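You operate a simulated robot arm through the tools that you are given. There is no shell and no other tool. Be economical: measure what you need, move in short steps, check, and stop when the job is done.

Carry out the task below with a simulated two-armed robot. There is one attempt and no reset: what you move stays moved.

TASK
Hold the blue crate on the top of the steel stand steady with one hand, lift the small scoop out of it with the other and set it down on the top of the steel stand. Set down upright: small scoop.

It is judged by the outcome, as a careful person would: the job done as asked, and still so three seconds after it is handed in. It fails if anything else is knocked over, pushed out of place, dropped, spilled or broken.

THE ROBOT
Two 7-joint arms with two-finger parallel grippers on one trunk, on a base that drives. Base frame: it is fixed to the floor where the robot stands at the start and does not move with it; the origin is under the middle of the robot, x ahead of it, y to its left, z up; the surface under the hand at the start is at about z = 940. Units: mm, degrees, N and s.
The left shoulder is at the start at [50, 168, 1132], the right one opposite. With the tool pointing down near the work surface each hand reaches from about 100 to 660 mm from the robot's upright axis, wherever it stands, measured 20 degrees to its own side. Places, roughly: top of the steel stand [600, -100, 900]. Payload 1.57 kg a hand.
The TCP of each hand is the grasp point between the finger pads, 30 mm short of the fingertips. In the tool frame z runs along the fingers and y along their closing line. Largest opening 80 mm; finger width 17, thickness 12; the body of the gripper, 40 by 82 mm, starts 80 mm behind the TCP.
Orientation is that of the tool frame in the base frame, as a unit quaternion [x, y, z, w]. With the fingers straight down and closing along the base's y, the tool's x points along the base's -x, its y along +y and its z along -z.

THE INTERFACE
- The arms move only by the tool jog_arm. It takes "left_plan", "right_plan" or both (then of equal length, played together; a hand with none holds still); each is a list of rows, each a list of 6 numbers: the shift along the base's x, y, z in units of 20 mm (1.0 is 20 mm), then the turn, a rotation vector about the base's x, y, z in units of 6 degrees (1.0 is 6 degrees). In form: [[tx, ty, tz, ax, ay, az], ...]. A call has 1 to 20 rows; each row shifts and turns the commanded pose from where the row before left it. "left_fingers" and "right_fingers" are, for a hand that has rows, the gripper command, from -1 (fully open) to 1 (shut), values between in proportion, set as the call begins (left out, the last holds). A call with a number of a shift or a turn outside -1 to 1 is refused whole. A row lasts 0.2 s, in which the tool goes at most 50 mm and 8.6 degrees; a call with a longer step from one row to the next is refused whole, and so is a gripper value outside its range. Where a pose cannot be reached the arm comes as near as it can. A force on the tool above 40 N (or 10 N above the force at the start of the call, whichever is more), or a blocked arm, ends the call early, and 0.2 s more pass. The fingers move at their own pace (about 45 mm/s each) and stop on an object; they squeeze with about 35 N. The grip force told is the motor's: it shows also when the fingers shut on nothing. Time passes only in rows, and 0.2 s behind the last, so rows that do not move let the fingers close. It gives the time, the measured TCP pose, the force on the tool (base axes), the opening and the grip force at its end, in the units of the frame above (readings bear some noise), with the torque about the TCP (base axes, N m) and any sound that the robot's microphone picked up.
- Cameras (640 x 400 px; columns grow to the right, rows downward): "scene" is now at [128.4, 1.1, 1344.5]; the picture's right is [0.00, -1.00, 0.00], its down [-0.53, -0.00, -0.85] and it looks along [0.85, 0.00, -0.53] (base axes); focal length 214 px, centre (320, 200). "left" rides on the left gripper at [72, 7, -122] in its tool frame; the picture's right is [-0.09, 1.00, 0.00], its down [-0.84, -0.08, -0.54] and it looks along [-0.54, -0.05, 0.84] (tool axes); focal length 238 px, centre (320, 200). "right" rides on the right gripper at [72, -7, -122] in its tool frame; the picture's right is [0.09, 1.00, 0.00], its down [-0.84, 0.08, -0.54] and it looks along [-0.54, 0.05, 0.84] (tool axes); focal length 238 px, centre (320, 200). There is no depth. A picture from a camera that has moved, and an enlarged one, comes with that camera's place and axes in the base frame and with its lens.
- grab_frame(camera): a new picture of that camera. No time passes.
- raise_lower(by): slides the trunk up (or, below 0, down) by that many mm; the arms and the scene camera ride with it, the base frame stays. It gives what a move gives, with no picture.
- drive_base(legs): drives the robot by 1 to 6 legs, each [ahead, left, turn to the left] in mm, mm and degrees, along the robot's own axes; the way and the turn of a leg run together, so that a leg with both is an arc; at most 1500 mm and 180 degrees a leg. The arms and the cameras ride along, it lands a little off, and it stops where it bumps. It gives what a move gives.
- aim_head(pan, tilt): turns the head with the scene camera to pan (to the left, within 80 degrees either way) and tilt (down, from -29 to 69), counted from straight ahead of the robot. It gives what a move gives.
- enlarge(camera, box): a new picture of the part [left, top, right, bottom] of that camera's present view, enlarged. No time passes.
- finish_job(): hands the job in; it is judged then, once.

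Go step by step. Nothing tells you exact positions but the pictures and the camera data: compare them with the known pose of the tool, close in by small moves and look again before you grip or let go. The budget is 120 turns and 108 pictures, counting those below and the enlarged ones. Unless the task says otherwise, let go and move clear before handing in, and close with one line.

The tools are called after "Call:" by a JSON object that holds its "fn" and its "kwargs". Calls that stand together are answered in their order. jog_arm: Moves the arms, as the interface text tells. Its arguments: {"type":"object","properties":{"left_plan":{"type":"array","items":{"type":"array","items":{"type":"number"}}},"left_fingers":{"type":"number"},"right_plan":{"type":"array","items":{"type":"array","items":{"type":"number"}}},"right_fingers":{"type":"number"}},"required":[]} The other tools are called the same way: raise_lower (by) slides the trunk up or down; drive_base (legs) drives the base; aim_head (pan, tilt) turns the head that bears the scene camera; grab_frame (camera) takes a picture; enlarge (camera, box) takes an enlarged picture of a part of a camera's view; finish_job () hands the job in.

At the start:

```text
time: 0.0
left_tcp_pos: [356.4, 204.9, 1232.2]
left_tool_rot: [-0.001, 1.0, -0.001, -0.001]
left_force: [0.4, -0.4, -0.4]
left_wrist_torque: [-0.02, 0.0, 0.01]
left_grip_width: 79.9
left_grip_force: 0.0
right_tcp_pos: [390.2, -126.8, 1223.2]
right_tool_rot: [0.001, 1.0, 0.001, 0.0]
right_force: [0.2, -0.2, -0.6]
right_wrist_torque: [0.01, 0.0, 0.04]
right_grip_width: 79.9
right_grip_force: 0.0
trunk travel left (down, up): [-300.0, 143.0]
robot x, y, heading: [1.8, 1.4, 0.2]
head pan, tilt: [0.3, 32.0]
```

scene: 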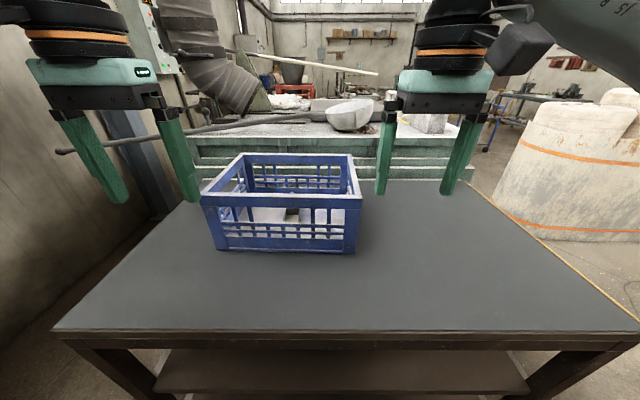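
right: 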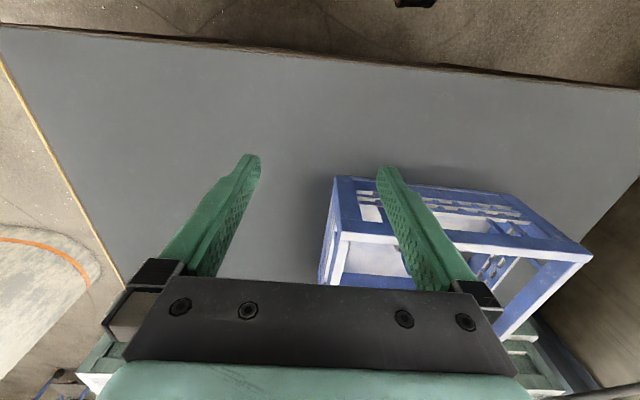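
left: 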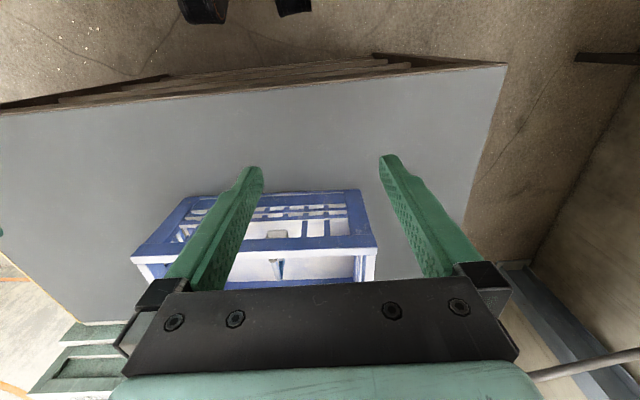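

I see the blue crate on the stand, left of centre, with something light inside it. I look closer before I move.

Call:
{"fn": "enlarge", "kwargs": {"camera": "scene", "box": [180, 130, 380, 260]}}

Call:
{"fn": "enlarge", "kwargs": {"camera": "left", "box": [120, 170, 400, 300]}}

```text
3.08 times, centred on (280, 195) of scene
camera zoom: at [128.4, 1.1, 1344.5], right [0.0, -1.0, 0.0], down [-0.53, 0.0, -0.85], along [0.85, 0.0, -0.53], focal length 660 px, centre (443, 215)
```

zoom: 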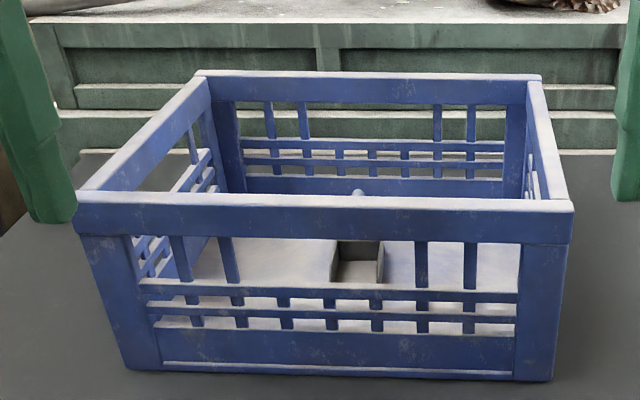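

```text
2.29 times, centred on (260, 235) of left
camera zoom: at [285.0, 210.7, 1353.9], right [0.09, 1.0, 0.0], down [0.84, -0.08, 0.54], along [0.54, -0.05, -0.84], focal length 545 px, centre (457, 120)
```

zoom: 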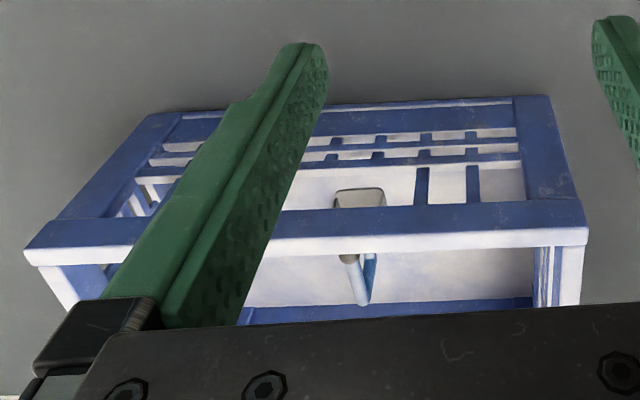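

The crate spans roughly x 520–760, y −90–250, with its rim near z 1115. I raise the trunk for a steeper look inside.

Call:
{"fn": "raise_lower", "kwargs": {"by": 140}}

Call:
{"fn": "aim_head", "kwargs": {"pan": 8, "tilt": 45}}

Call:
{"fn": "grab_frame", "kwargs": {"camera": "scene"}}

Call:
{"fn": "grab_frame", "kwargs": {"camera": "left"}}

```text
time: 1.7
left_tcp_pos: [356.6, 203.4, 1373.3]
left_tool_rot: [0.0, 1.0, -0.001, 0.0]
left_force: [0.8, -0.3, -0.3]
left_wrist_torque: [0.01, -0.02, 0.01]
left_grip_width: 80.3
left_grip_force: 0.1
right_tcp_pos: [389.7, -127.9, 1362.5]
right_tool_rot: [0.0, 1.0, 0.0, 0.0]
right_force: [0.3, -0.1, -0.3]
right_wrist_torque: [-0.02, 0.0, 0.01]
right_grip_width: 80.0
right_grip_force: 0.0
trunk travel left (down, up): [-440.0, 3.0]
robot x, y, heading: [6.8, 0.6, 0.1]
head pan, tilt: [0.3, 32.0]
```

```text
time: 2.4
left_tcp_pos: [356.7, 204.4, 1372.5]
left_tool_rot: [-0.001, 1.0, -0.001, 0.0]
left_force: [0.0, 0.2, 0.6]
left_wrist_torque: [0.01, -0.01, 0.0]
left_grip_width: 79.9
left_grip_force: 0.1
right_tcp_pos: [390.0, -127.8, 1363.7]
right_tool_rot: [0.001, 1.0, 0.0, 0.001]
right_force: [0.2, -0.2, 0.8]
right_wrist_torque: [0.02, -0.01, 0.0]
right_grip_width: 79.9
right_grip_force: 0.1
trunk travel left (down, up): [-440.0, 3.0]
robot x, y, heading: [-2.9, 1.6, 0.0]
head pan, tilt: [8.0, 45.0]
```

```text
102 pictures are left
camera scene: at [119.3, 12.0, 1465.1], right [0.14, -0.99, 0.0], down [-0.7, -0.1, -0.71], along [0.7, 0.1, -0.71], focal length 214 px, centre (320, 200)
```

scene: 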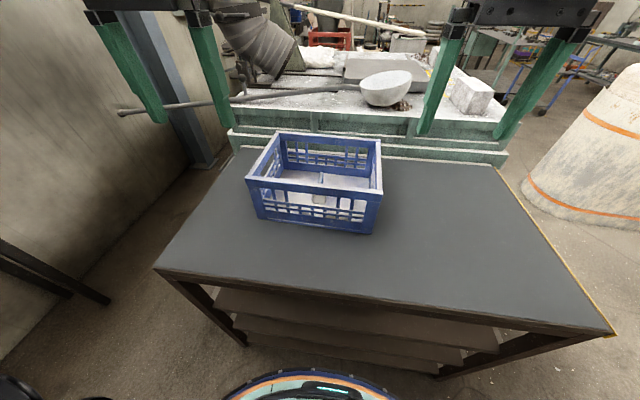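

```text
101 pictures are left
camera left: at [285.0, 210.7, 1493.9], right [0.09, 1.0, 0.0], down [0.84, -0.08, 0.54], along [0.54, -0.05, -0.84], focal length 238 px, centre (320, 200)
```

left: 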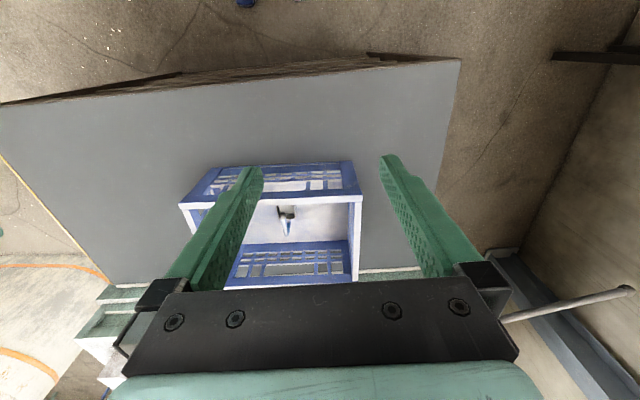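

Call:
{"fn": "enlarge", "kwargs": {"camera": "left", "box": [170, 150, 380, 290]}}

Call:
{"fn": "enlarge", "kwargs": {"camera": "scene", "box": [230, 115, 400, 245]}}

```text
2.86 times, centred on (275, 220) of left
camera zoom: at [285.0, 210.7, 1493.9], right [0.09, 1.0, 0.0], down [0.84, -0.08, 0.54], along [0.54, -0.05, -0.84], focal length 681 px, centre (449, 143)
```

zoom: 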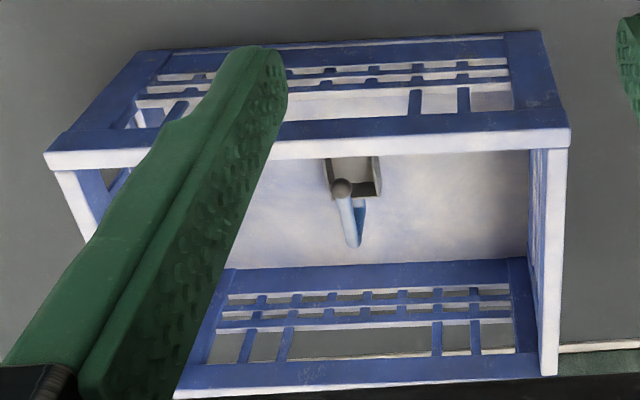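

```text
3.08 times, centred on (315, 180) of scene
camera zoom: at [119.3, 12.0, 1465.1], right [0.14, -0.99, 0.0], down [-0.7, -0.1, -0.71], along [0.7, 0.1, -0.71], focal length 660 px, centre (335, 262)
```

zoom: 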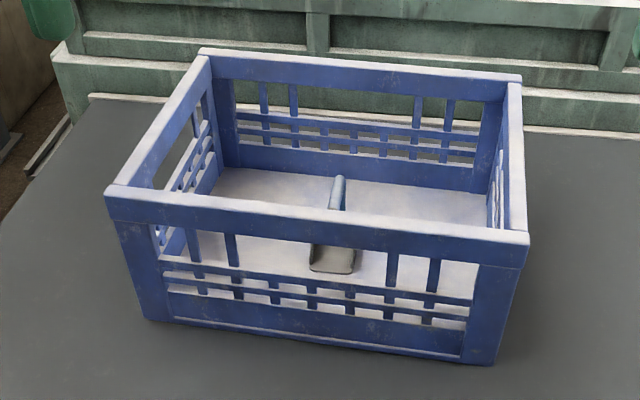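

The scoop lies at the crate's middle with its handle slanting up. I bring the left hand camera above it for a closer look.

Call:
{"fn": "jog_arm", "kwargs": {"left_plan": [[0.9, -0.65, 0, 0, 0, 0], [0.9, -0.65, 0, 0, 0, 0], [0.9, -0.65, 0, 0, 0, 0], [0.9, -0.65, 0, 0, 0, 0], [0.9, -0.65, 0, 0, 0, 0], [0.9, -0.65, 0, 0, 0, 0], [0.9, -0.65, 0, 0, 0, 0], [0.9, -0.65, 0, 0, 0, 0], [0.9, -0.65, 0, 0, 0, 0]]}}

Call:
{"fn": "grab_frame", "kwargs": {"camera": "left"}}

Call:
{"fn": "enlarge", "kwargs": {"camera": "left", "box": [240, 120, 400, 220]}}

```text
time: 4.4
left_tcp_pos: [512.3, 92.9, 1367.7]
left_tool_rot: [-0.004, 1.0, 0.0, -0.014]
left_force: [-0.2, -0.9, -0.2]
left_wrist_torque: [0.01, -0.02, -0.02]
left_grip_width: 79.9
left_grip_force: 0.0
left hand out of reach, approached as far as the arm can: row 9
right_tcp_pos: [390.3, -129.5, 1364.1]
right_tool_rot: [0.001, 1.0, 0.001, -0.001]
right_force: [-0.1, -0.4, -0.3]
right_wrist_torque: [-0.02, 0.02, 0.0]
right_grip_width: 80.1
right_grip_force: 0.0
trunk travel left (down, up): [-440.0, 3.0]
robot x, y, heading: [-4.1, 0.1, -0.1]
head pan, tilt: [8.0, 45.0]
```

```text
98 pictures are left
camera left: at [444.7, 98.2, 1490.0], right [0.08, 1.0, 0.0], down [0.85, -0.07, 0.52], along [0.52, -0.04, -0.86], focal length 238 px, centre (320, 200)
```

left: 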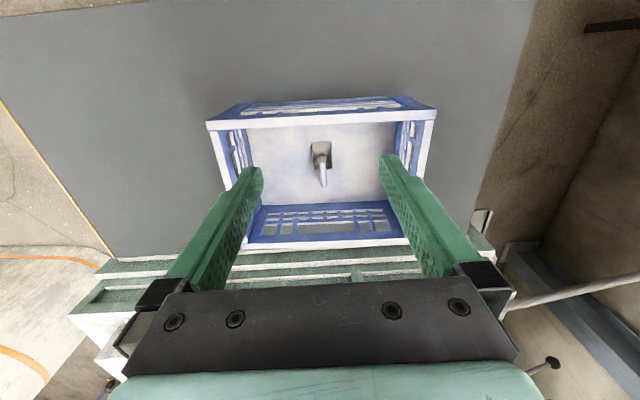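

```text
4.00 times, centred on (320, 170) of left
camera zoom: at [444.7, 98.2, 1490.0], right [0.08, 1.0, 0.0], down [0.85, -0.07, 0.52], along [0.52, -0.04, -0.86], focal length 953 px, centre (320, 320)
```

zoom: 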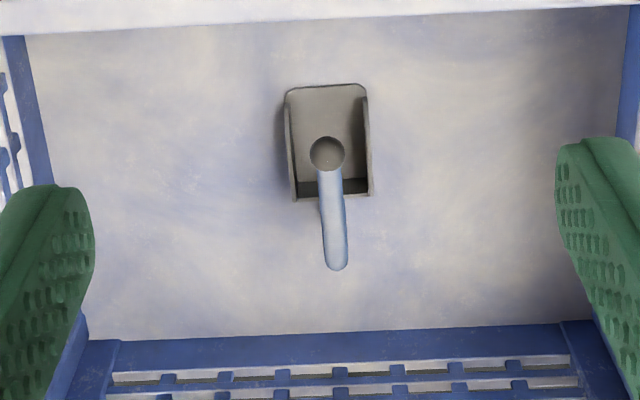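

The scoop has a bowl facing me and a handle running along x at about z 1015. I need a side view to understand its shape and the clearance for driving ahead.

Call:
{"fn": "aim_head", "kwargs": {"pan": 0, "tilt": 69}}

Call:
{"fn": "grab_frame", "kwargs": {"camera": "scene"}}

```text
time: 5.3
left_tcp_pos: [512.1, 93.9, 1367.2]
left_tool_rot: [-0.006, 1.0, 0.001, -0.015]
left_force: [0.3, 0.5, -0.2]
left_wrist_torque: [0.0, -0.01, 0.03]
left_grip_width: 80.2
left_grip_force: 0.1
right_tcp_pos: [390.5, -128.0, 1363.4]
right_tool_rot: [0.002, 1.0, 0.001, -0.001]
right_force: [-0.3, -0.4, 0.5]
right_wrist_torque: [0.0, 0.01, -0.01]
right_grip_width: 80.1
right_grip_force: 0.0
trunk travel left (down, up): [-440.0, 3.0]
robot x, y, heading: [1.3, 0.1, -0.1]
head pan, tilt: [0.0, 68.8]
```

```text
96 pictures are left
camera scene: at [94.8, 0.6, 1436.2], right [0.0, -1.0, 0.0], down [-0.93, 0.0, -0.36], along [0.36, 0.0, -0.93], focal length 214 px, centre (320, 200)
```

scene: 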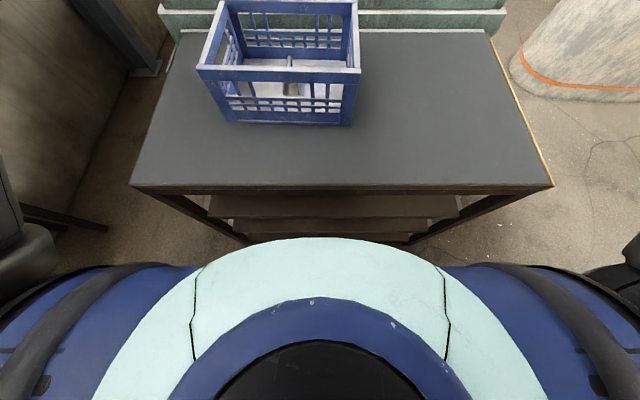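

There is a gap of several centimetres to the stand, so a 50 mm drive is safe. I pull the left arm up and back slightly for now and bring the trunk down for reach.

Call:
{"fn": "drive_base", "kwargs": {"legs": [[50, 0, 0]]}}

Call:
{"fn": "raise_lower", "kwargs": {"by": -80}}

Call:
{"fn": "aim_head", "kwargs": {"pan": 0, "tilt": 50}}

Call:
{"fn": "grab_frame", "kwargs": {"camera": "scene"}}

Call:
{"fn": "enlarge", "kwargs": {"camera": "left", "box": [240, 100, 400, 220]}}

```text
time: 6.2
left_tcp_pos: [563.7, 95.0, 1366.5]
left_tool_rot: [-0.006, 1.0, 0.001, -0.015]
left_force: [1.1, 0.1, -0.9]
left_wrist_torque: [0.02, 0.02, 0.0]
left_grip_width: 80.2
left_grip_force: 0.0
right_tcp_pos: [440.9, -126.7, 1363.7]
right_tool_rot: [0.002, 1.0, 0.001, -0.001]
right_force: [0.8, 0.4, 0.1]
right_wrist_torque: [0.03, 0.02, -0.01]
right_grip_width: 79.8
right_grip_force: 0.0
trunk travel left (down, up): [-440.0, 3.0]
robot x, y, heading: [48.3, -2.8, 0.2]
head pan, tilt: [0.0, 68.8]
```

```text
time: 7.4
left_tcp_pos: [562.9, 94.0, 1286.3]
left_tool_rot: [-0.006, 1.0, 0.001, -0.015]
left_force: [-0.5, -0.5, -0.5]
left_wrist_torque: [0.02, -0.03, 0.02]
left_grip_width: 80.1
left_grip_force: 0.0
right_tcp_pos: [439.7, -127.2, 1284.6]
right_tool_rot: [0.0, 1.0, 0.001, 0.001]
right_force: [-0.1, -0.8, 0.7]
right_wrist_torque: [0.01, -0.01, -0.01]
right_grip_width: 80.0
right_grip_force: 0.0
trunk travel left (down, up): [-360.0, 83.0]
robot x, y, heading: [47.6, -0.2, 0.2]
head pan, tilt: [0.0, 68.8]
```

```text
time: 8.2
left_tcp_pos: [562.9, 93.5, 1287.8]
left_tool_rot: [-0.005, 1.0, 0.0, -0.016]
left_force: [0.0, -0.1, -0.4]
left_wrist_torque: [-0.01, -0.01, -0.01]
left_grip_width: 79.9
left_grip_force: 0.1
right_tcp_pos: [441.2, -127.5, 1284.0]
right_tool_rot: [0.002, 1.0, 0.001, 0.001]
right_force: [1.6, 0.3, 1.1]
right_wrist_torque: [0.02, 0.0, 0.01]
right_grip_width: 80.0
right_grip_force: 0.0
trunk travel left (down, up): [-360.0, 83.0]
robot x, y, heading: [52.8, 3.3, -0.2]
head pan, tilt: [0.0, 50.0]
```

```text
95 pictures are left
camera scene: at [165.9, 0.7, 1378.1], right [0.0, -1.0, 0.0], down [-0.77, 0.0, -0.64], along [0.64, 0.0, -0.77], focal length 214 px, centre (320, 200)
```

scene: 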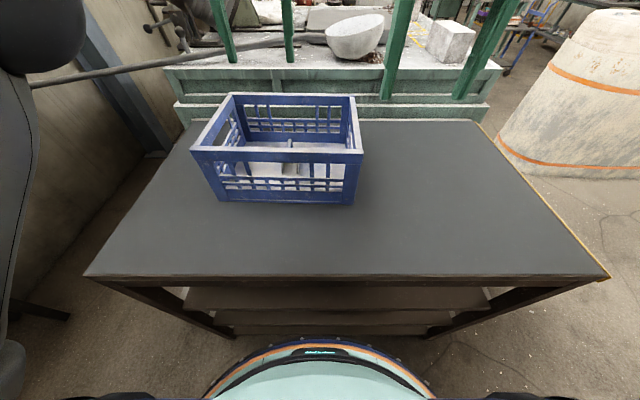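

```text
3.33 times, centred on (320, 160) of left
camera zoom: at [494.6, 99.3, 1409.8], right [0.08, 1.0, 0.0], down [0.85, -0.07, 0.52], along [0.52, -0.04, -0.86], focal length 794 px, centre (320, 333)
```

zoom: 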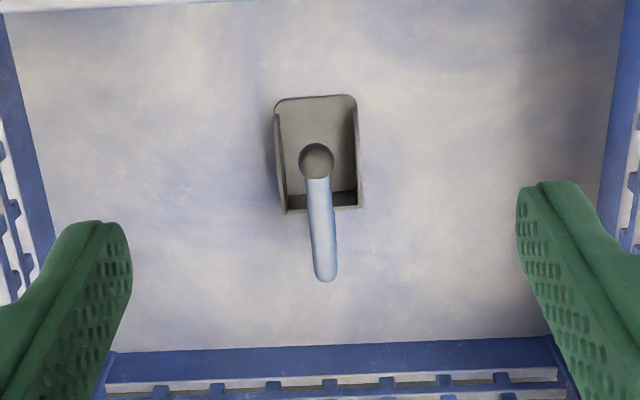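

The handle and its round grey end still need a side view. I swing the right hand out to the crate's right side, yawed left, so that its camera looks across.

Call:
{"fn": "jog_arm", "kwargs": {"right_plan": [[0.53, -0.31, -0.2, 0, 0, 1], [0.53, -0.31, -0.2, 0, 0, 1], [0.53, -0.31, -0.2, 0, 0, 1], [0.53, -0.31, -0.2, 0, 0, 1], [0.53, -0.31, -0.2, 0, 0, 1], [0.53, -0.31, -0.2, 0, 0, 1], [0.53, -0.31, -0.2, 0, 0, 1], [0.53, -0.31, -0.2, 0, 0, 1], [0.53, -0.31, -0.2, 0, 0, 1], [0.53, -0.31, -0.2, 0, 0, 1], [0.53, -0.31, -0.2, 0, 0, 1], [0.53, -0.31, -0.2, 0, 0, 1], [0.53, -0.31, -0.2, 0, 0, 1], [0.53, -0.31, -0.2, 0, 0, 1], [0.53, -0.31, -0.2, 0, 0, 1]]}}

Call:
{"fn": "grab_frame", "kwargs": {"camera": "right"}}

```text
time: 11.4
left_tcp_pos: [562.8, 93.7, 1286.6]
left_tool_rot: [-0.005, 1.0, 0.001, -0.016]
left_force: [0.1, 0.1, 0.2]
left_wrist_torque: [0.03, -0.01, 0.02]
left_grip_width: 79.9
left_grip_force: 0.1
right_tcp_pos: [354.8, -92.2, 1147.9]
right_tool_rot: [-0.706, 0.708, 0.0, 0.001]
right_force: [0.7, 0.1, -1.0]
right_wrist_torque: [-0.04, -0.02, -0.02]
right_grip_width: 80.1
right_grip_force: 0.0
right hand out of reach, approached as far as the arm can: row 7, 8, 9, 10, 11, 12, 13, 14, 15
trunk travel left (down, up): [-360.0, 83.0]
robot x, y, heading: [50.0, 0.2, 0.2]
head pan, tilt: [0.0, 50.0]
```

```text
93 pictures are left
camera right: at [363.3, -163.2, 1269.8], right [-1.0, -0.09, 0.0], down [-0.07, 0.84, 0.54], along [-0.05, 0.54, -0.84], focal length 238 px, centre (320, 200)
```

right: 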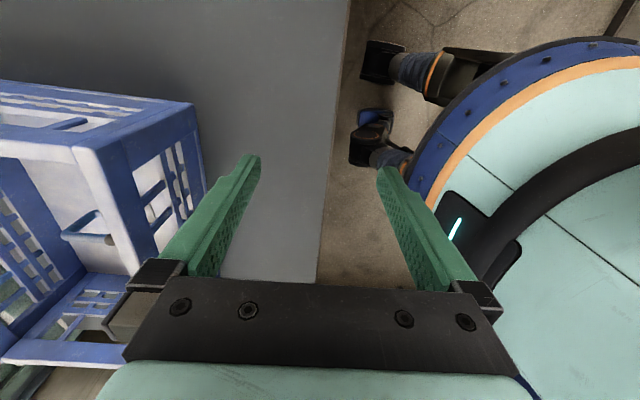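

The arm could not hold that orientation farther out, but the scoop is now visible from the side.

Call:
{"fn": "enlarge", "kwargs": {"camera": "right", "box": [0, 150, 180, 300]}}

```text
2.67 times, centred on (90, 225) of right
camera zoom: at [363.3, -163.2, 1269.8], right [-1.0, -0.09, 0.0], down [-0.07, 0.84, 0.54], along [-0.05, 0.54, -0.84], focal length 636 px, centre (933, 133)
```

zoom: 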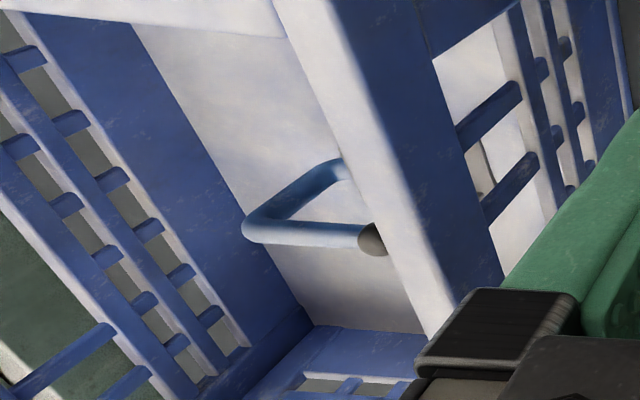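

Now the shape is clear: a hairpin handle whose upper bar lies horizontally over the bowl at z≈1015, x 630–693, y≈87. I turn the right hand back so it can hold the crate's right wall.

Call:
{"fn": "jog_arm", "kwargs": {"right_plan": [[0, 0, 0.5, 0, 0, 0], [0, 0, 0.5, 0, 0, 0], [0, 0, 0.5, 0, 0, -1], [0, 0, 0.5, 0, 0, -1], [0, 0, 0.5, 0, 0, -1], [0, 0, 0.5, 0, 0, -1], [0, 0, 0, 0, 0, -1], [0, 0, 0, 0, 0, -1], [0, 0, 0, 0, 0, -1], [0, 0, 0, 0, 0, -1], [0, 0, 0, 0, 0, -1], [0, 0, 0, 0, 0, -1], [0, 0, 0, 0, 0, -1], [0, 0, 0, 0, 0, -1], [0, 0, 0, 0, 0, -1], [0, 0, 0, 0, 0, -1], [0, 0, 0, 0, 0, -1]]}}

Call:
{"fn": "grab_frame", "kwargs": {"camera": "right"}}

```text
time: 15.0
left_tcp_pos: [562.5, 92.6, 1286.6]
left_tool_rot: [-0.005, 1.0, 0.001, -0.015]
left_force: [0.2, -0.9, -0.4]
left_wrist_torque: [0.01, 0.0, 0.0]
left_grip_width: 80.1
left_grip_force: 0.1
right_tcp_pos: [352.0, -89.7, 1206.3]
right_tool_rot: [0.002, 1.0, 0.001, 0.0]
right_force: [0.0, 0.0, 0.2]
right_wrist_torque: [0.05, 0.01, -0.01]
right_grip_width: 80.0
right_grip_force: 0.1
right hand out of reach, approached as far as the arm can: row 2
trunk travel left (down, up): [-360.0, 83.0]
robot x, y, heading: [48.4, -0.3, 0.3]
head pan, tilt: [0.0, 50.0]
```

```text
91 pictures are left
camera right: at [282.2, -96.3, 1328.4], right [-0.09, 1.0, 0.0], down [0.84, 0.07, 0.54], along [0.54, 0.05, -0.84], focal length 238 px, centre (320, 200)
```

right: 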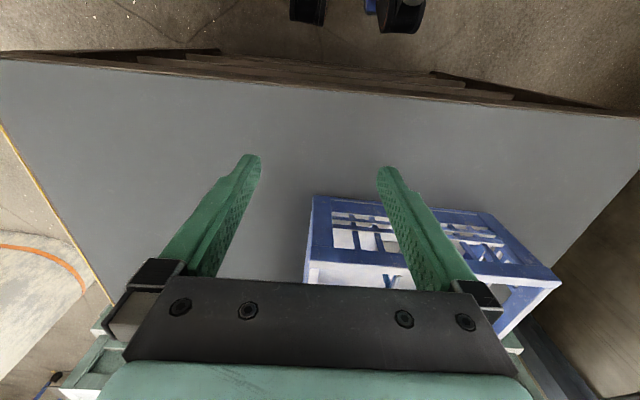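

The right hand is back to pointing straight. I move it above the crate's right wall.

Call:
{"fn": "jog_arm", "kwargs": {"right_plan": [[0.95, 0, 0, 0, 0, 0], [0.95, 0, 0, 0, 0, 0], [0.95, 0, 0, 0, 0, 0], [0.95, 0, 0, 0, 0, 0], [0.95, 0, 0, 0, 0, 0], [0.95, 0, 0, 0, 0, 0], [0.95, 0, 0, 0, 0, 0], [0.95, 0, 0, 0, 0, 0], [0.95, 0, 0, 0, 0, 0], [0.95, 0, 0, 0, 0, 0], [0.95, 0, 0, 0, 0, 0], [0.95, 0, 0, 0, 0, 0]]}}

Call:
{"fn": "grab_frame", "kwargs": {"camera": "right"}}

Call:
{"fn": "grab_frame", "kwargs": {"camera": "left"}}

Call:
{"fn": "enlarge", "kwargs": {"camera": "scene", "box": [180, 60, 400, 210]}}

```text
time: 17.6
left_tcp_pos: [561.9, 94.5, 1286.7]
left_tool_rot: [-0.005, 1.0, 0.001, -0.016]
left_force: [0.0, 0.5, 0.2]
left_wrist_torque: [-0.01, 0.01, 0.02]
left_grip_width: 80.1
left_grip_force: 0.0
right_tcp_pos: [582.9, -90.4, 1207.7]
right_tool_rot: [0.001, 1.0, 0.001, 0.001]
right_force: [0.2, 0.7, -0.5]
right_wrist_torque: [0.04, -0.05, 0.01]
right_grip_width: 79.9
right_grip_force: 0.1
trunk travel left (down, up): [-360.0, 83.0]
robot x, y, heading: [50.2, 0.5, 0.1]
head pan, tilt: [0.0, 50.0]
```

```text
90 pictures are left
camera right: at [511.4, -97.7, 1329.2], right [-0.09, 1.0, 0.0], down [0.84, 0.08, 0.54], along [0.54, 0.05, -0.84], focal length 238 px, centre (320, 200)
```

right: 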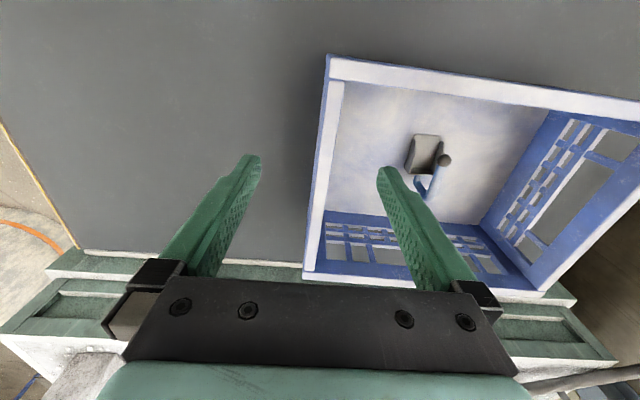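

```text
89 pictures are left
camera left: at [494.8, 99.7, 1409.7], right [0.08, 1.0, 0.0], down [0.85, -0.07, 0.52], along [0.52, -0.04, -0.86], focal length 238 px, centre (320, 200)
```

left: 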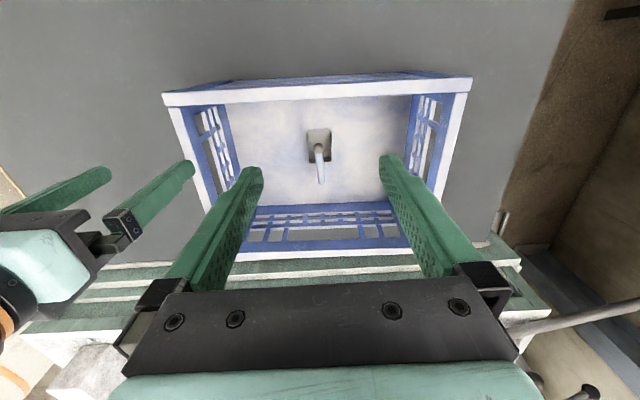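

```text
2.67 times, centred on (290, 135) of scene
camera zoom: at [166.1, 1.0, 1378.1], right [0.0, -1.0, 0.0], down [-0.77, 0.0, -0.64], along [0.64, 0.0, -0.77], focal length 572 px, centre (400, 373)
```

zoom: 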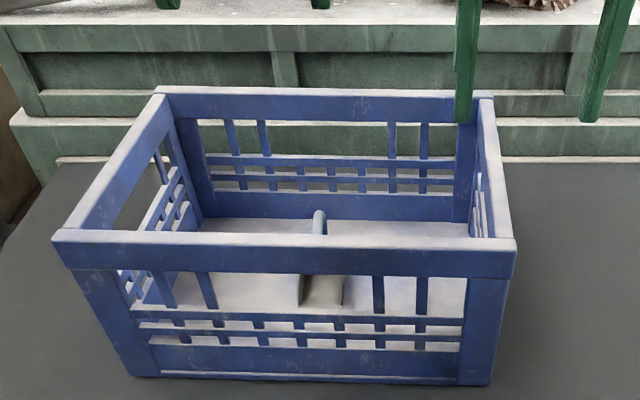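

The right wall's rim is at y ≈ −90…−75 and z ≈ 1110. I lower the right hand astride it with the fingers open, then look.

Call:
{"fn": "jog_arm", "kwargs": {"right_plan": [[0.2, 0.35, -0.5, 0, 0, 0], [0, 0, -1, 0, 0, 0], [0, 0, -1, 0, 0, 0], [0, 0, -1, 0, 0, 0], [0, 0, -1, 0, 0, 0], [0, 0, -1, 0, 0, 0]]}}

Call:
{"fn": "grab_frame", "kwargs": {"camera": "right"}}

Call:
{"fn": "grab_frame", "kwargs": {"camera": "scene"}}

```text
time: 19.0
left_tcp_pos: [562.9, 93.8, 1285.4]
left_tool_rot: [-0.005, 1.0, 0.001, -0.016]
left_force: [-0.1, 0.9, -0.8]
left_wrist_torque: [0.01, 0.02, 0.02]
left_grip_width: 79.9
left_grip_force: 0.1
right_tcp_pos: [585.3, -82.6, 1097.1]
right_tool_rot: [0.0, 1.0, 0.001, 0.001]
right_force: [-0.4, 0.5, -0.4]
right_wrist_torque: [0.01, -0.01, -0.04]
right_grip_width: 80.1
right_grip_force: 0.1
trunk travel left (down, up): [-360.0, 83.0]
robot x, y, heading: [49.4, 0.4, -0.3]
head pan, tilt: [0.0, 50.0]
```

```text
87 pictures are left
camera right: at [514.7, -89.5, 1218.7], right [-0.09, 1.0, 0.0], down [0.84, 0.07, 0.54], along [0.54, 0.05, -0.84], focal length 238 px, centre (320, 200)
```

right: 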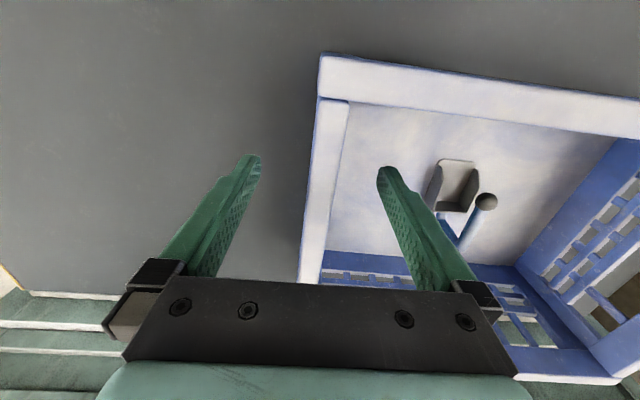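

```text
86 pictures are left
camera scene: at [166.1, 0.6, 1378.1], right [0.0, -1.0, 0.0], down [-0.77, 0.0, -0.64], along [0.64, 0.0, -0.77], focal length 214 px, centre (320, 200)
```

scene: 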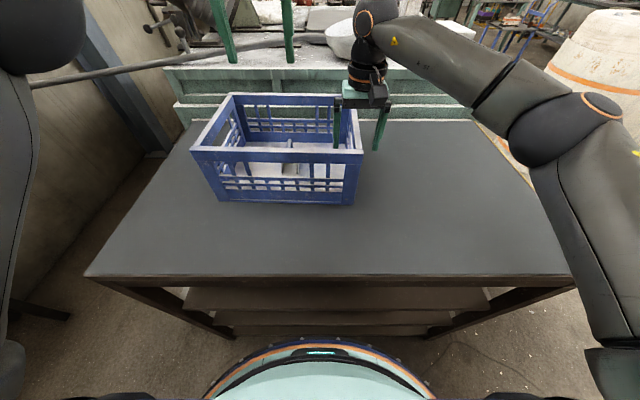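

The wall sits midway between the fingers. I close the right hand on it.

Call:
{"fn": "jog_arm", "kwargs": {"right_plan": [[0, 0, 0, 0, 0, 0], [0, 0, 0, 0, 0, 0], [0, 0, 0, 0, 0, 0], [0, 0, 0, 0, 0, 0], [0, 0, 0, 0, 0, 0], [0, 0, 0, 0, 0, 0]], "right_fingers": 1}}

Call:
{"fn": "grab_frame", "kwargs": {"camera": "left"}}

Call:
{"fn": "grab_frame", "kwargs": {"camera": "right"}}

```text
time: 20.4
left_tcp_pos: [562.9, 94.4, 1285.8]
left_tool_rot: [-0.005, 1.0, 0.001, -0.015]
left_force: [-0.2, -0.1, -0.5]
left_wrist_torque: [-0.03, -0.01, 0.02]
left_grip_width: 80.1
left_grip_force: 0.0
right_tcp_pos: [586.6, -83.6, 1096.6]
right_tool_rot: [0.002, 1.0, 0.0, 0.001]
right_force: [3.5, -2.6, 0.9]
right_wrist_torque: [-0.3, 0.79, -0.46]
right_grip_width: 12.2
right_grip_force: 29.2
trunk travel left (down, up): [-360.0, 83.0]
robot x, y, heading: [50.1, -0.6, 0.1]
head pan, tilt: [0.0, 50.0]
```

```text
85 pictures are left
camera left: at [494.6, 98.9, 1409.9], right [0.08, 1.0, 0.0], down [0.85, -0.07, 0.52], along [0.52, -0.04, -0.86], focal length 238 px, centre (320, 200)
```

left: 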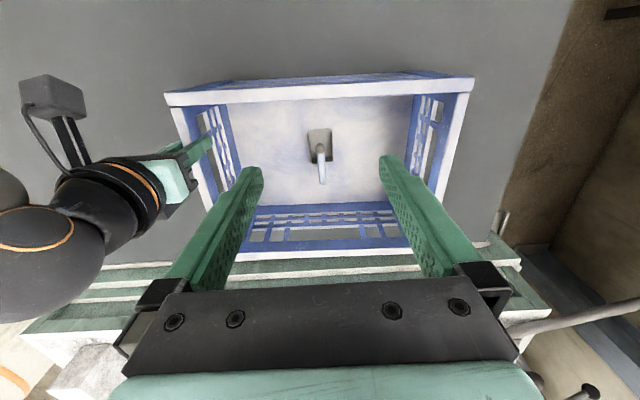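

```text
84 pictures are left
camera right: at [514.7, -89.9, 1219.2], right [-0.09, 1.0, 0.0], down [0.84, 0.07, 0.54], along [0.54, 0.05, -0.84], focal length 238 px, centre (320, 200)
```

right: 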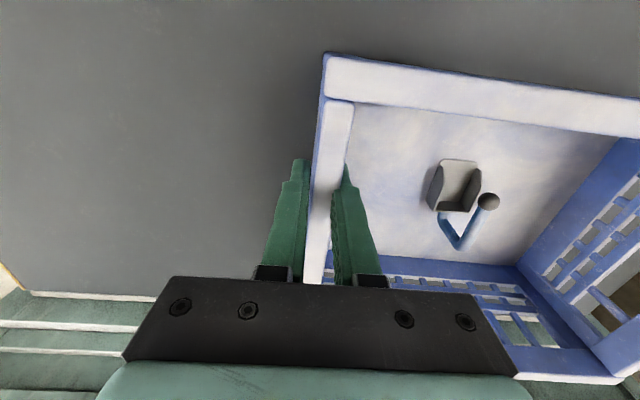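

The crate wall is held firmly and did not shift. Now the left hand goes above the handle bar at about (670, 89), stopping higher to check.

Call:
{"fn": "jog_arm", "kwargs": {"left_plan": [[0.9, -0.04, 0, 0, -0.3, 0], [0.9, -0.04, -0.5, 0, 0, 0], [0.9, -0.04, -1, 0, 0, 0], [0.9, -0.04, -1, 0, 0, 0], [0.9, -0.04, -1, 0, 0, 0], [0.9, -0.04, -1, 0, 0, 0], [0, 0, -1, 0, 0, 0], [0, 0, -1, 0, 0, 0]]}}

Call:
{"fn": "grab_frame", "kwargs": {"camera": "left"}}

Call:
{"fn": "grab_frame", "kwargs": {"camera": "right"}}

Call:
{"fn": "grab_frame", "kwargs": {"camera": "scene"}}

```text
time: 22.2
left_tcp_pos: [635.1, 81.4, 1150.1]
left_tool_rot: [-0.005, 1.0, 0.001, 0.0]
left_force: [-0.2, -0.5, 0.7]
left_wrist_torque: [-0.02, 0.0, 0.0]
left_grip_width: 80.0
left_grip_force: 0.1
left hand out of reach, approached as far as the arm can: row 1, 2, 3, 4, 5, 6, 7, 8
right_tcp_pos: [585.5, -83.5, 1097.6]
right_tool_rot: [0.001, 1.0, 0.001, 0.001]
right_force: [2.4, -0.5, 1.3]
right_wrist_torque: [-0.24, 0.14, -0.52]
right_grip_width: 12.3
right_grip_force: 29.4
trunk travel left (down, up): [-360.0, 83.0]
robot x, y, heading: [48.5, 1.3, -0.1]
head pan, tilt: [0.0, 50.0]
```

```text
83 pictures are left
camera left: at [562.9, 88.4, 1272.3], right [0.08, 1.0, 0.0], down [0.84, -0.07, 0.54], along [0.54, -0.04, -0.84], focal length 238 px, centre (320, 200)
```

left: 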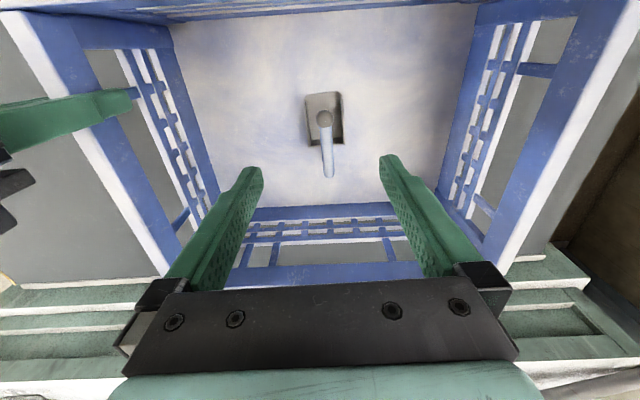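

```text
82 pictures are left
camera right: at [514.8, -89.4, 1219.2], right [-0.09, 1.0, 0.0], down [0.84, 0.07, 0.54], along [0.54, 0.05, -0.84], focal length 238 px, centre (320, 200)
```

right: 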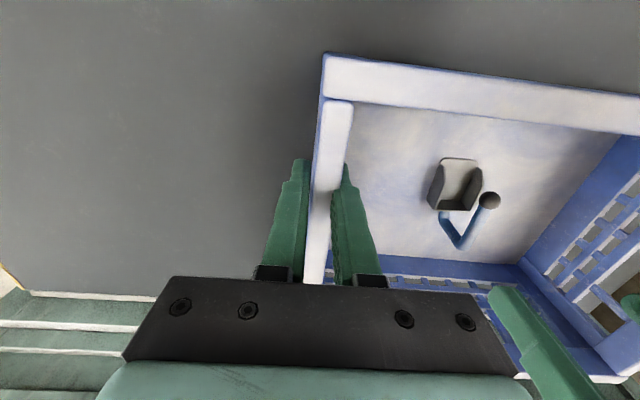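

```text
81 pictures are left
camera scene: at [166.1, 0.7, 1378.1], right [0.0, -1.0, 0.0], down [-0.77, 0.0, -0.64], along [0.64, 0.0, -0.77], focal length 214 px, centre (320, 200)
```

scene: 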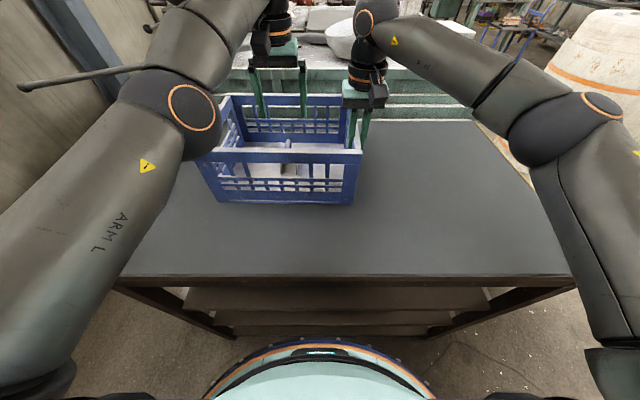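

Handle bar confirmed at y≈89.5, x 627–693. I move forward and lower, stopping above the bar.

Call:
{"fn": "jog_arm", "kwargs": {"left_plan": [[0.3, 0.2, -0.8, 0, 0, 0], [0.3, 0.2, -0.8, 0, 0, 0], [0.4, 0, -0.8, 0, 0, 0], [0.4, 0, -0.8, 0, 0, 0], [0.4, 0, -0.5, 0, 0, 0]]}}

Call:
{"fn": "grab_frame", "kwargs": {"camera": "left"}}

Call:
{"fn": "grab_frame", "kwargs": {"camera": "right"}}

```text
time: 23.4
left_tcp_pos: [654.7, 90.7, 1076.2]
left_tool_rot: [-0.006, 1.0, 0.001, 0.001]
left_force: [0.5, -0.8, -0.5]
left_wrist_torque: [-0.01, 0.0, -0.01]
left_grip_width: 80.2
left_grip_force: 0.0
left hand out of reach, approached as far as the arm can: row 3, 4, 5
right_tcp_pos: [586.3, -82.3, 1098.0]
right_tool_rot: [0.001, 1.0, 0.001, 0.002]
right_force: [2.7, -1.3, 1.5]
right_wrist_torque: [-0.28, 0.06, -0.54]
right_grip_width: 12.3
right_grip_force: 29.3
trunk travel left (down, up): [-360.0, 83.0]
robot x, y, heading: [48.6, -1.3, 0.0]
head pan, tilt: [0.0, 50.0]
```

```text
80 pictures are left
camera left: at [582.8, 94.4, 1197.1], right [0.08, 1.0, 0.0], down [0.84, -0.07, 0.54], along [0.54, -0.04, -0.84], focal length 238 px, centre (320, 200)
```

left: 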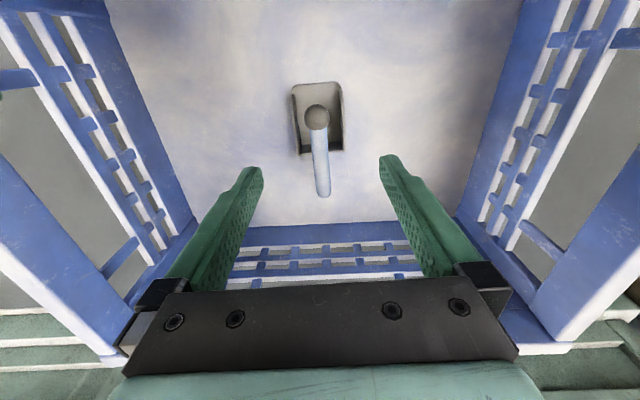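

```text
79 pictures are left
camera right: at [514.7, -89.5, 1219.2], right [-0.09, 1.0, 0.0], down [0.84, 0.07, 0.54], along [0.54, 0.05, -0.84], focal length 238 px, centre (320, 200)
```

right: 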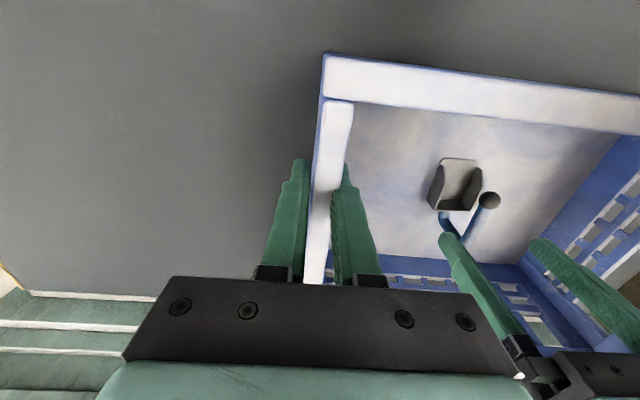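

The left hand reaches x≈655 here, right over the bar. I zoom in from the right camera to judge the bowl wall height against the bar.

Call:
{"fn": "enlarge", "kwargs": {"camera": "right", "box": [410, 140, 530, 260]}}

Call:
{"fn": "enlarge", "kwargs": {"camera": "left", "box": [260, 60, 380, 220]}}

```text
3.33 times, centred on (470, 200) of right
camera zoom: at [514.7, -89.5, 1219.2], right [-0.09, 1.0, 0.0], down [0.84, 0.07, 0.54], along [0.54, 0.05, -0.84], focal length 794 px, centre (-180, 200)
```

zoom: 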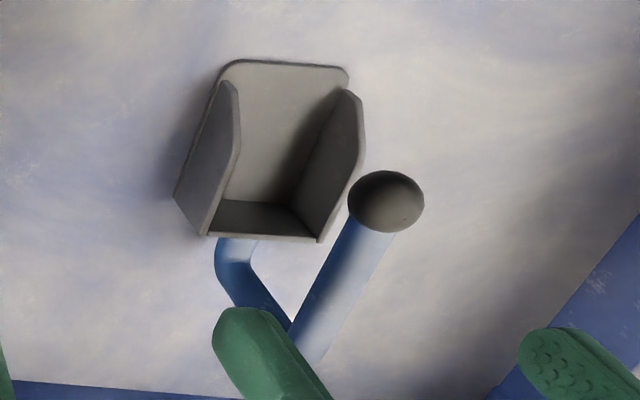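

```text
2.50 times, centred on (320, 140) of left
camera zoom: at [582.8, 94.4, 1197.1], right [0.08, 1.0, 0.0], down [0.84, -0.07, 0.54], along [0.54, -0.04, -0.84], focal length 596 px, centre (320, 350)
```

zoom: 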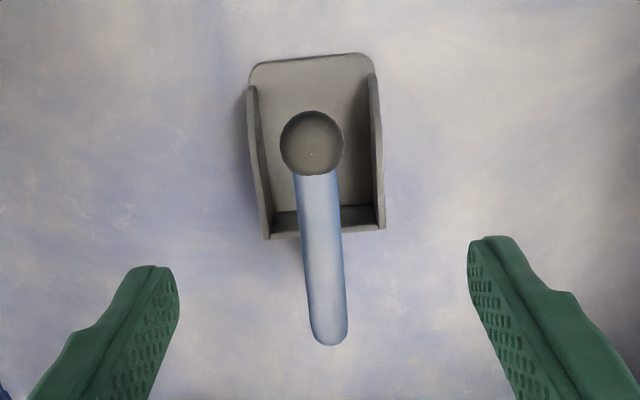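

The bowl top is at z≈976 and the bar at z≈1016, so a grasp at TCP z≈1018 leaves the fingertips clear of the bowl. I descend astride the bar.

Call:
{"fn": "jog_arm", "kwargs": {"left_plan": [[0.1, -0.05, -0.7, 0, 0, 0], [0.2, 0, -0.7, 0, 0, 0], [0.2, 0, -0.7, 0, 0, 0], [0.2, 0, -0.8, 0, 0, 0]]}}

Call:
{"fn": "grab_frame", "kwargs": {"camera": "left"}}

Call:
{"fn": "enlarge", "kwargs": {"camera": "right", "box": [400, 130, 640, 280]}}

```text
time: 24.4
left_tcp_pos: [662.5, 90.4, 1019.6]
left_tool_rot: [-0.005, 1.0, 0.001, 0.001]
left_force: [0.2, -0.2, 0.0]
left_wrist_torque: [-0.03, 0.03, -0.01]
left_grip_width: 80.3
left_grip_force: 0.1
left hand out of reach, approached as far as the arm can: row 3, 4
right_tcp_pos: [585.2, -82.6, 1097.6]
right_tool_rot: [0.002, 1.0, 0.001, 0.001]
right_force: [2.5, -1.7, 0.9]
right_wrist_torque: [-0.27, -0.03, -0.5]
right_grip_width: 12.2
right_grip_force: 29.3
trunk travel left (down, up): [-360.0, 83.0]
robot x, y, heading: [51.5, -3.3, -0.3]
head pan, tilt: [0.0, 50.0]
```

```text
76 pictures are left
camera left: at [590.6, 95.4, 1140.6], right [0.08, 1.0, 0.0], down [0.84, -0.07, 0.54], along [0.54, -0.04, -0.84], focal length 238 px, centre (320, 200)
```

left: 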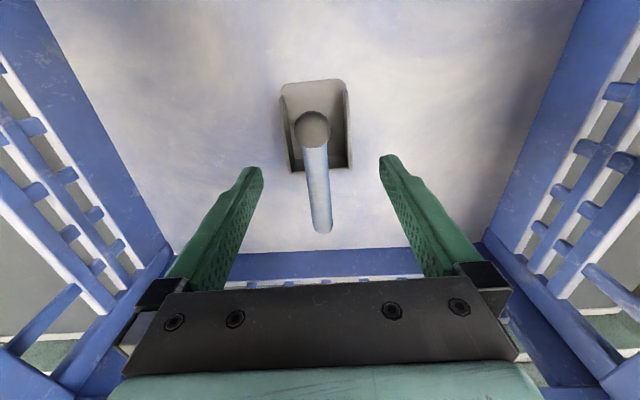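

```text
2.67 times, centred on (520, 205) of right
camera zoom: at [514.7, -89.5, 1219.2], right [-0.09, 1.0, 0.0], down [0.84, 0.07, 0.54], along [0.54, 0.05, -0.84], focal length 636 px, centre (-213, 187)
```

zoom: 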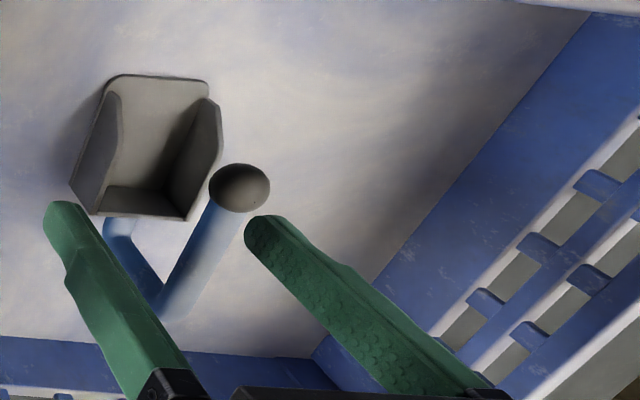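

The bar lies centrally between the left fingers. I close on it.

Call:
{"fn": "jog_arm", "kwargs": {"left_plan": [[0, 0, 0, 0, 0, 0], [0, 0, 0, 0, 0, 0], [0, 0, 0, 0, 0, 0], [0, 0, 0, 0, 0, 0], [0, 0, 0, 0, 0, 0], [0, 0, 0, 0, 0, 0]], "left_fingers": 1}}

Call:
{"fn": "grab_frame", "kwargs": {"camera": "left"}}

Call:
{"fn": "enlarge", "kwargs": {"camera": "right", "box": [400, 130, 640, 280]}}

```text
time: 25.8
left_tcp_pos: [662.0, 91.1, 1019.7]
left_tool_rot: [-0.006, 1.0, 0.001, 0.001]
left_force: [0.9, -0.3, 0.2]
left_wrist_torque: [0.01, -0.02, 0.01]
left_grip_width: 12.2
left_grip_force: 29.2
right_tcp_pos: [584.8, -82.0, 1096.8]
right_tool_rot: [0.001, 1.0, 0.001, 0.0]
right_force: [2.5, -2.1, 2.6]
right_wrist_torque: [-0.26, -0.08, -0.53]
right_grip_width: 12.1
right_grip_force: 29.1
trunk travel left (down, up): [-360.0, 83.0]
robot x, y, heading: [47.5, 0.8, 0.2]
head pan, tilt: [0.0, 50.0]
```

```text
74 pictures are left
camera left: at [590.5, 95.4, 1140.7], right [0.08, 1.0, 0.0], down [0.84, -0.07, 0.54], along [0.54, -0.04, -0.84], focal length 238 px, centre (320, 200)
```

left: 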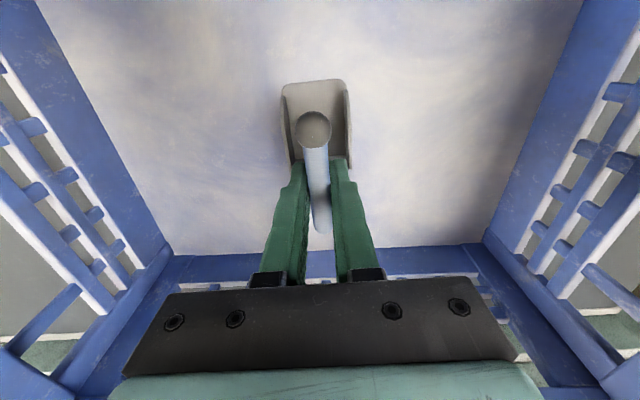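

```text
2.67 times, centred on (520, 205) of right
camera zoom: at [514.7, -89.5, 1219.2], right [-0.09, 1.0, 0.0], down [0.84, 0.07, 0.54], along [0.54, 0.05, -0.84], focal length 636 px, centre (-213, 187)
```

zoom: 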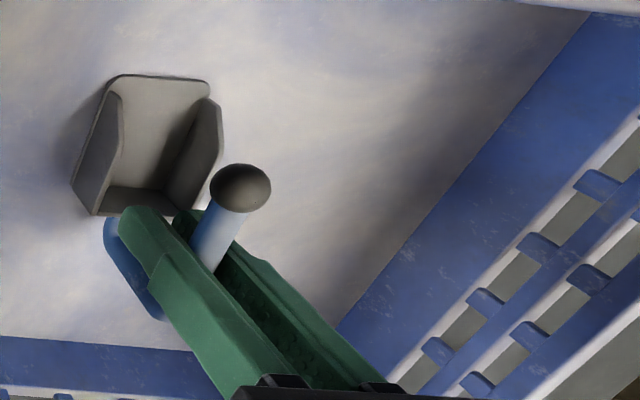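

The left hand grips the bar. I lift it 50 mm slowly and check.

Call:
{"fn": "jog_arm", "kwargs": {"left_plan": [[0, 0, 0.5, 0, 0, 0], [-0.1, 0, 0.5, 0, 0, 0], [-0.1, 0, 0.5, 0, 0, 0], [-0.2, 0, 0.5, 0, 0, 0], [-0.2, 0, 0.5, 0, 0, 0]]}}

Call:
{"fn": "grab_frame", "kwargs": {"camera": "left"}}

Call:
{"fn": "grab_frame", "kwargs": {"camera": "right"}}

```text
time: 27.0
left_tcp_pos: [649.0, 90.2, 1068.5]
left_tool_rot: [-0.005, 1.0, 0.002, 0.001]
left_force: [-0.9, -0.3, -0.2]
left_wrist_torque: [0.02, -0.03, 0.03]
left_grip_width: 12.1
left_grip_force: 29.8
right_tcp_pos: [585.0, -83.1, 1097.3]
right_tool_rot: [0.0, 1.0, 0.001, 0.0]
right_force: [3.1, -1.4, 3.1]
right_wrist_torque: [-0.3, -0.01, -0.52]
right_grip_width: 12.2
right_grip_force: 29.1
trunk travel left (down, up): [-360.0, 83.0]
robot x, y, heading: [54.7, -1.6, 0.1]
head pan, tilt: [0.0, 50.0]
```

```text
72 pictures are left
camera left: at [577.6, 95.4, 1190.0], right [0.08, 1.0, 0.0], down [0.84, -0.07, 0.54], along [0.54, -0.04, -0.84], focal length 238 px, centre (320, 200)
```

left: 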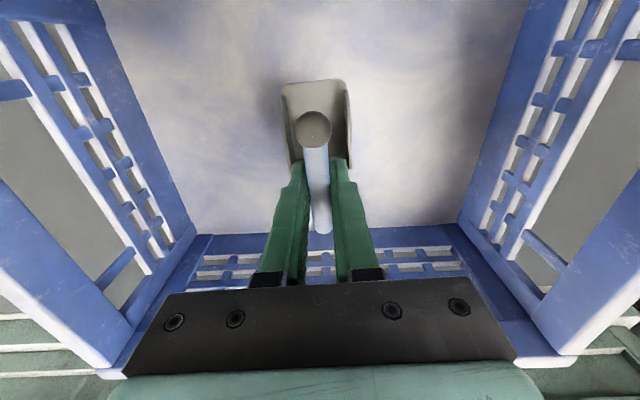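

```text
71 pictures are left
camera right: at [514.7, -89.5, 1219.2], right [-0.09, 1.0, 0.0], down [0.84, 0.07, 0.54], along [0.54, 0.05, -0.84], focal length 238 px, centre (320, 200)
```

right: 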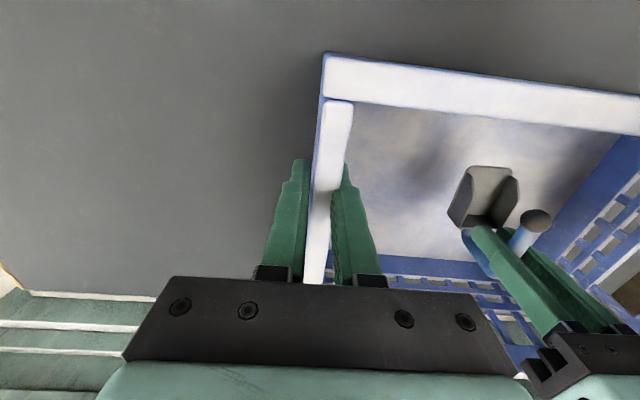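

The scoop came up level in the grip and the crate is still. I lift it on over the rim.

Call:
{"fn": "jog_arm", "kwargs": {"left_plan": [[-0.2, 0, 0.9, 0, 0, 0], [-0.2, 0, 0.9, 0, 0, 0], [-0.2, 0, 0.9, 0, 0, 0], [-0.2, 0, 0.9, 0, 0, 0], [-0.2, 0, 0.9, 0, 0, 0], [-0.2, 0, 0.9, 0, 0, 0], [-0.2, 0, 0.9, 0, 0, 0], [-0.2, 0, 0.9, 0, 0, 0], [-0.2, 0, 0.9, 0, 0, 0]]}}

Call:
{"fn": "grab_frame", "kwargs": {"camera": "scene"}}

Call:
{"fn": "grab_frame", "kwargs": {"camera": "left"}}

```text
time: 29.0
left_tcp_pos: [609.1, 90.9, 1225.3]
left_tool_rot: [-0.005, 1.0, 0.0, 0.004]
left_force: [-0.2, -0.3, -1.3]
left_wrist_torque: [0.0, -0.01, -0.01]
left_grip_width: 12.1
left_grip_force: 29.0
left hand out of reach, approached as far as the arm can: row 8, 9
right_tcp_pos: [585.3, -82.9, 1097.5]
right_tool_rot: [0.001, 1.0, 0.001, 0.001]
right_force: [1.2, -0.8, 2.9]
right_wrist_torque: [-0.29, -0.02, -0.55]
right_grip_width: 12.0
right_grip_force: 29.3
trunk travel left (down, up): [-360.0, 83.0]
robot x, y, heading: [49.3, 1.4, 0.1]
head pan, tilt: [0.0, 50.0]
```

```text
70 pictures are left
camera scene: at [166.0, 0.7, 1378.1], right [0.0, -1.0, 0.0], down [-0.77, 0.0, -0.64], along [0.64, 0.0, -0.77], focal length 214 px, centre (320, 200)
```

scene: 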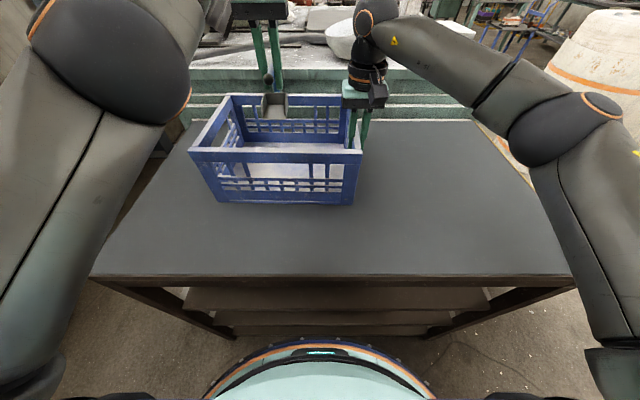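

```text
69 pictures are left
camera left: at [536.7, 96.9, 1346.5], right [0.08, 1.0, 0.0], down [0.83, -0.07, 0.55], along [0.55, -0.05, -0.84], focal length 238 px, centre (320, 200)
```

left: 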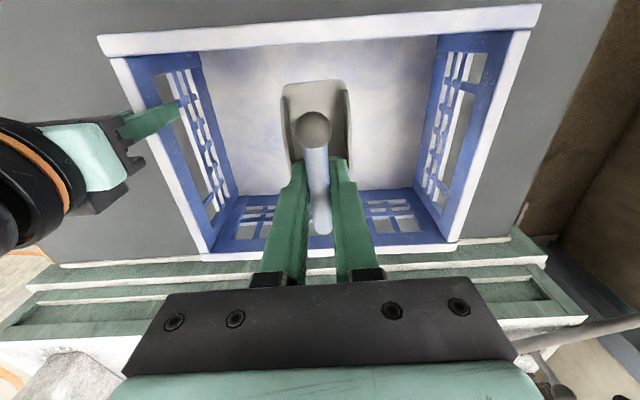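

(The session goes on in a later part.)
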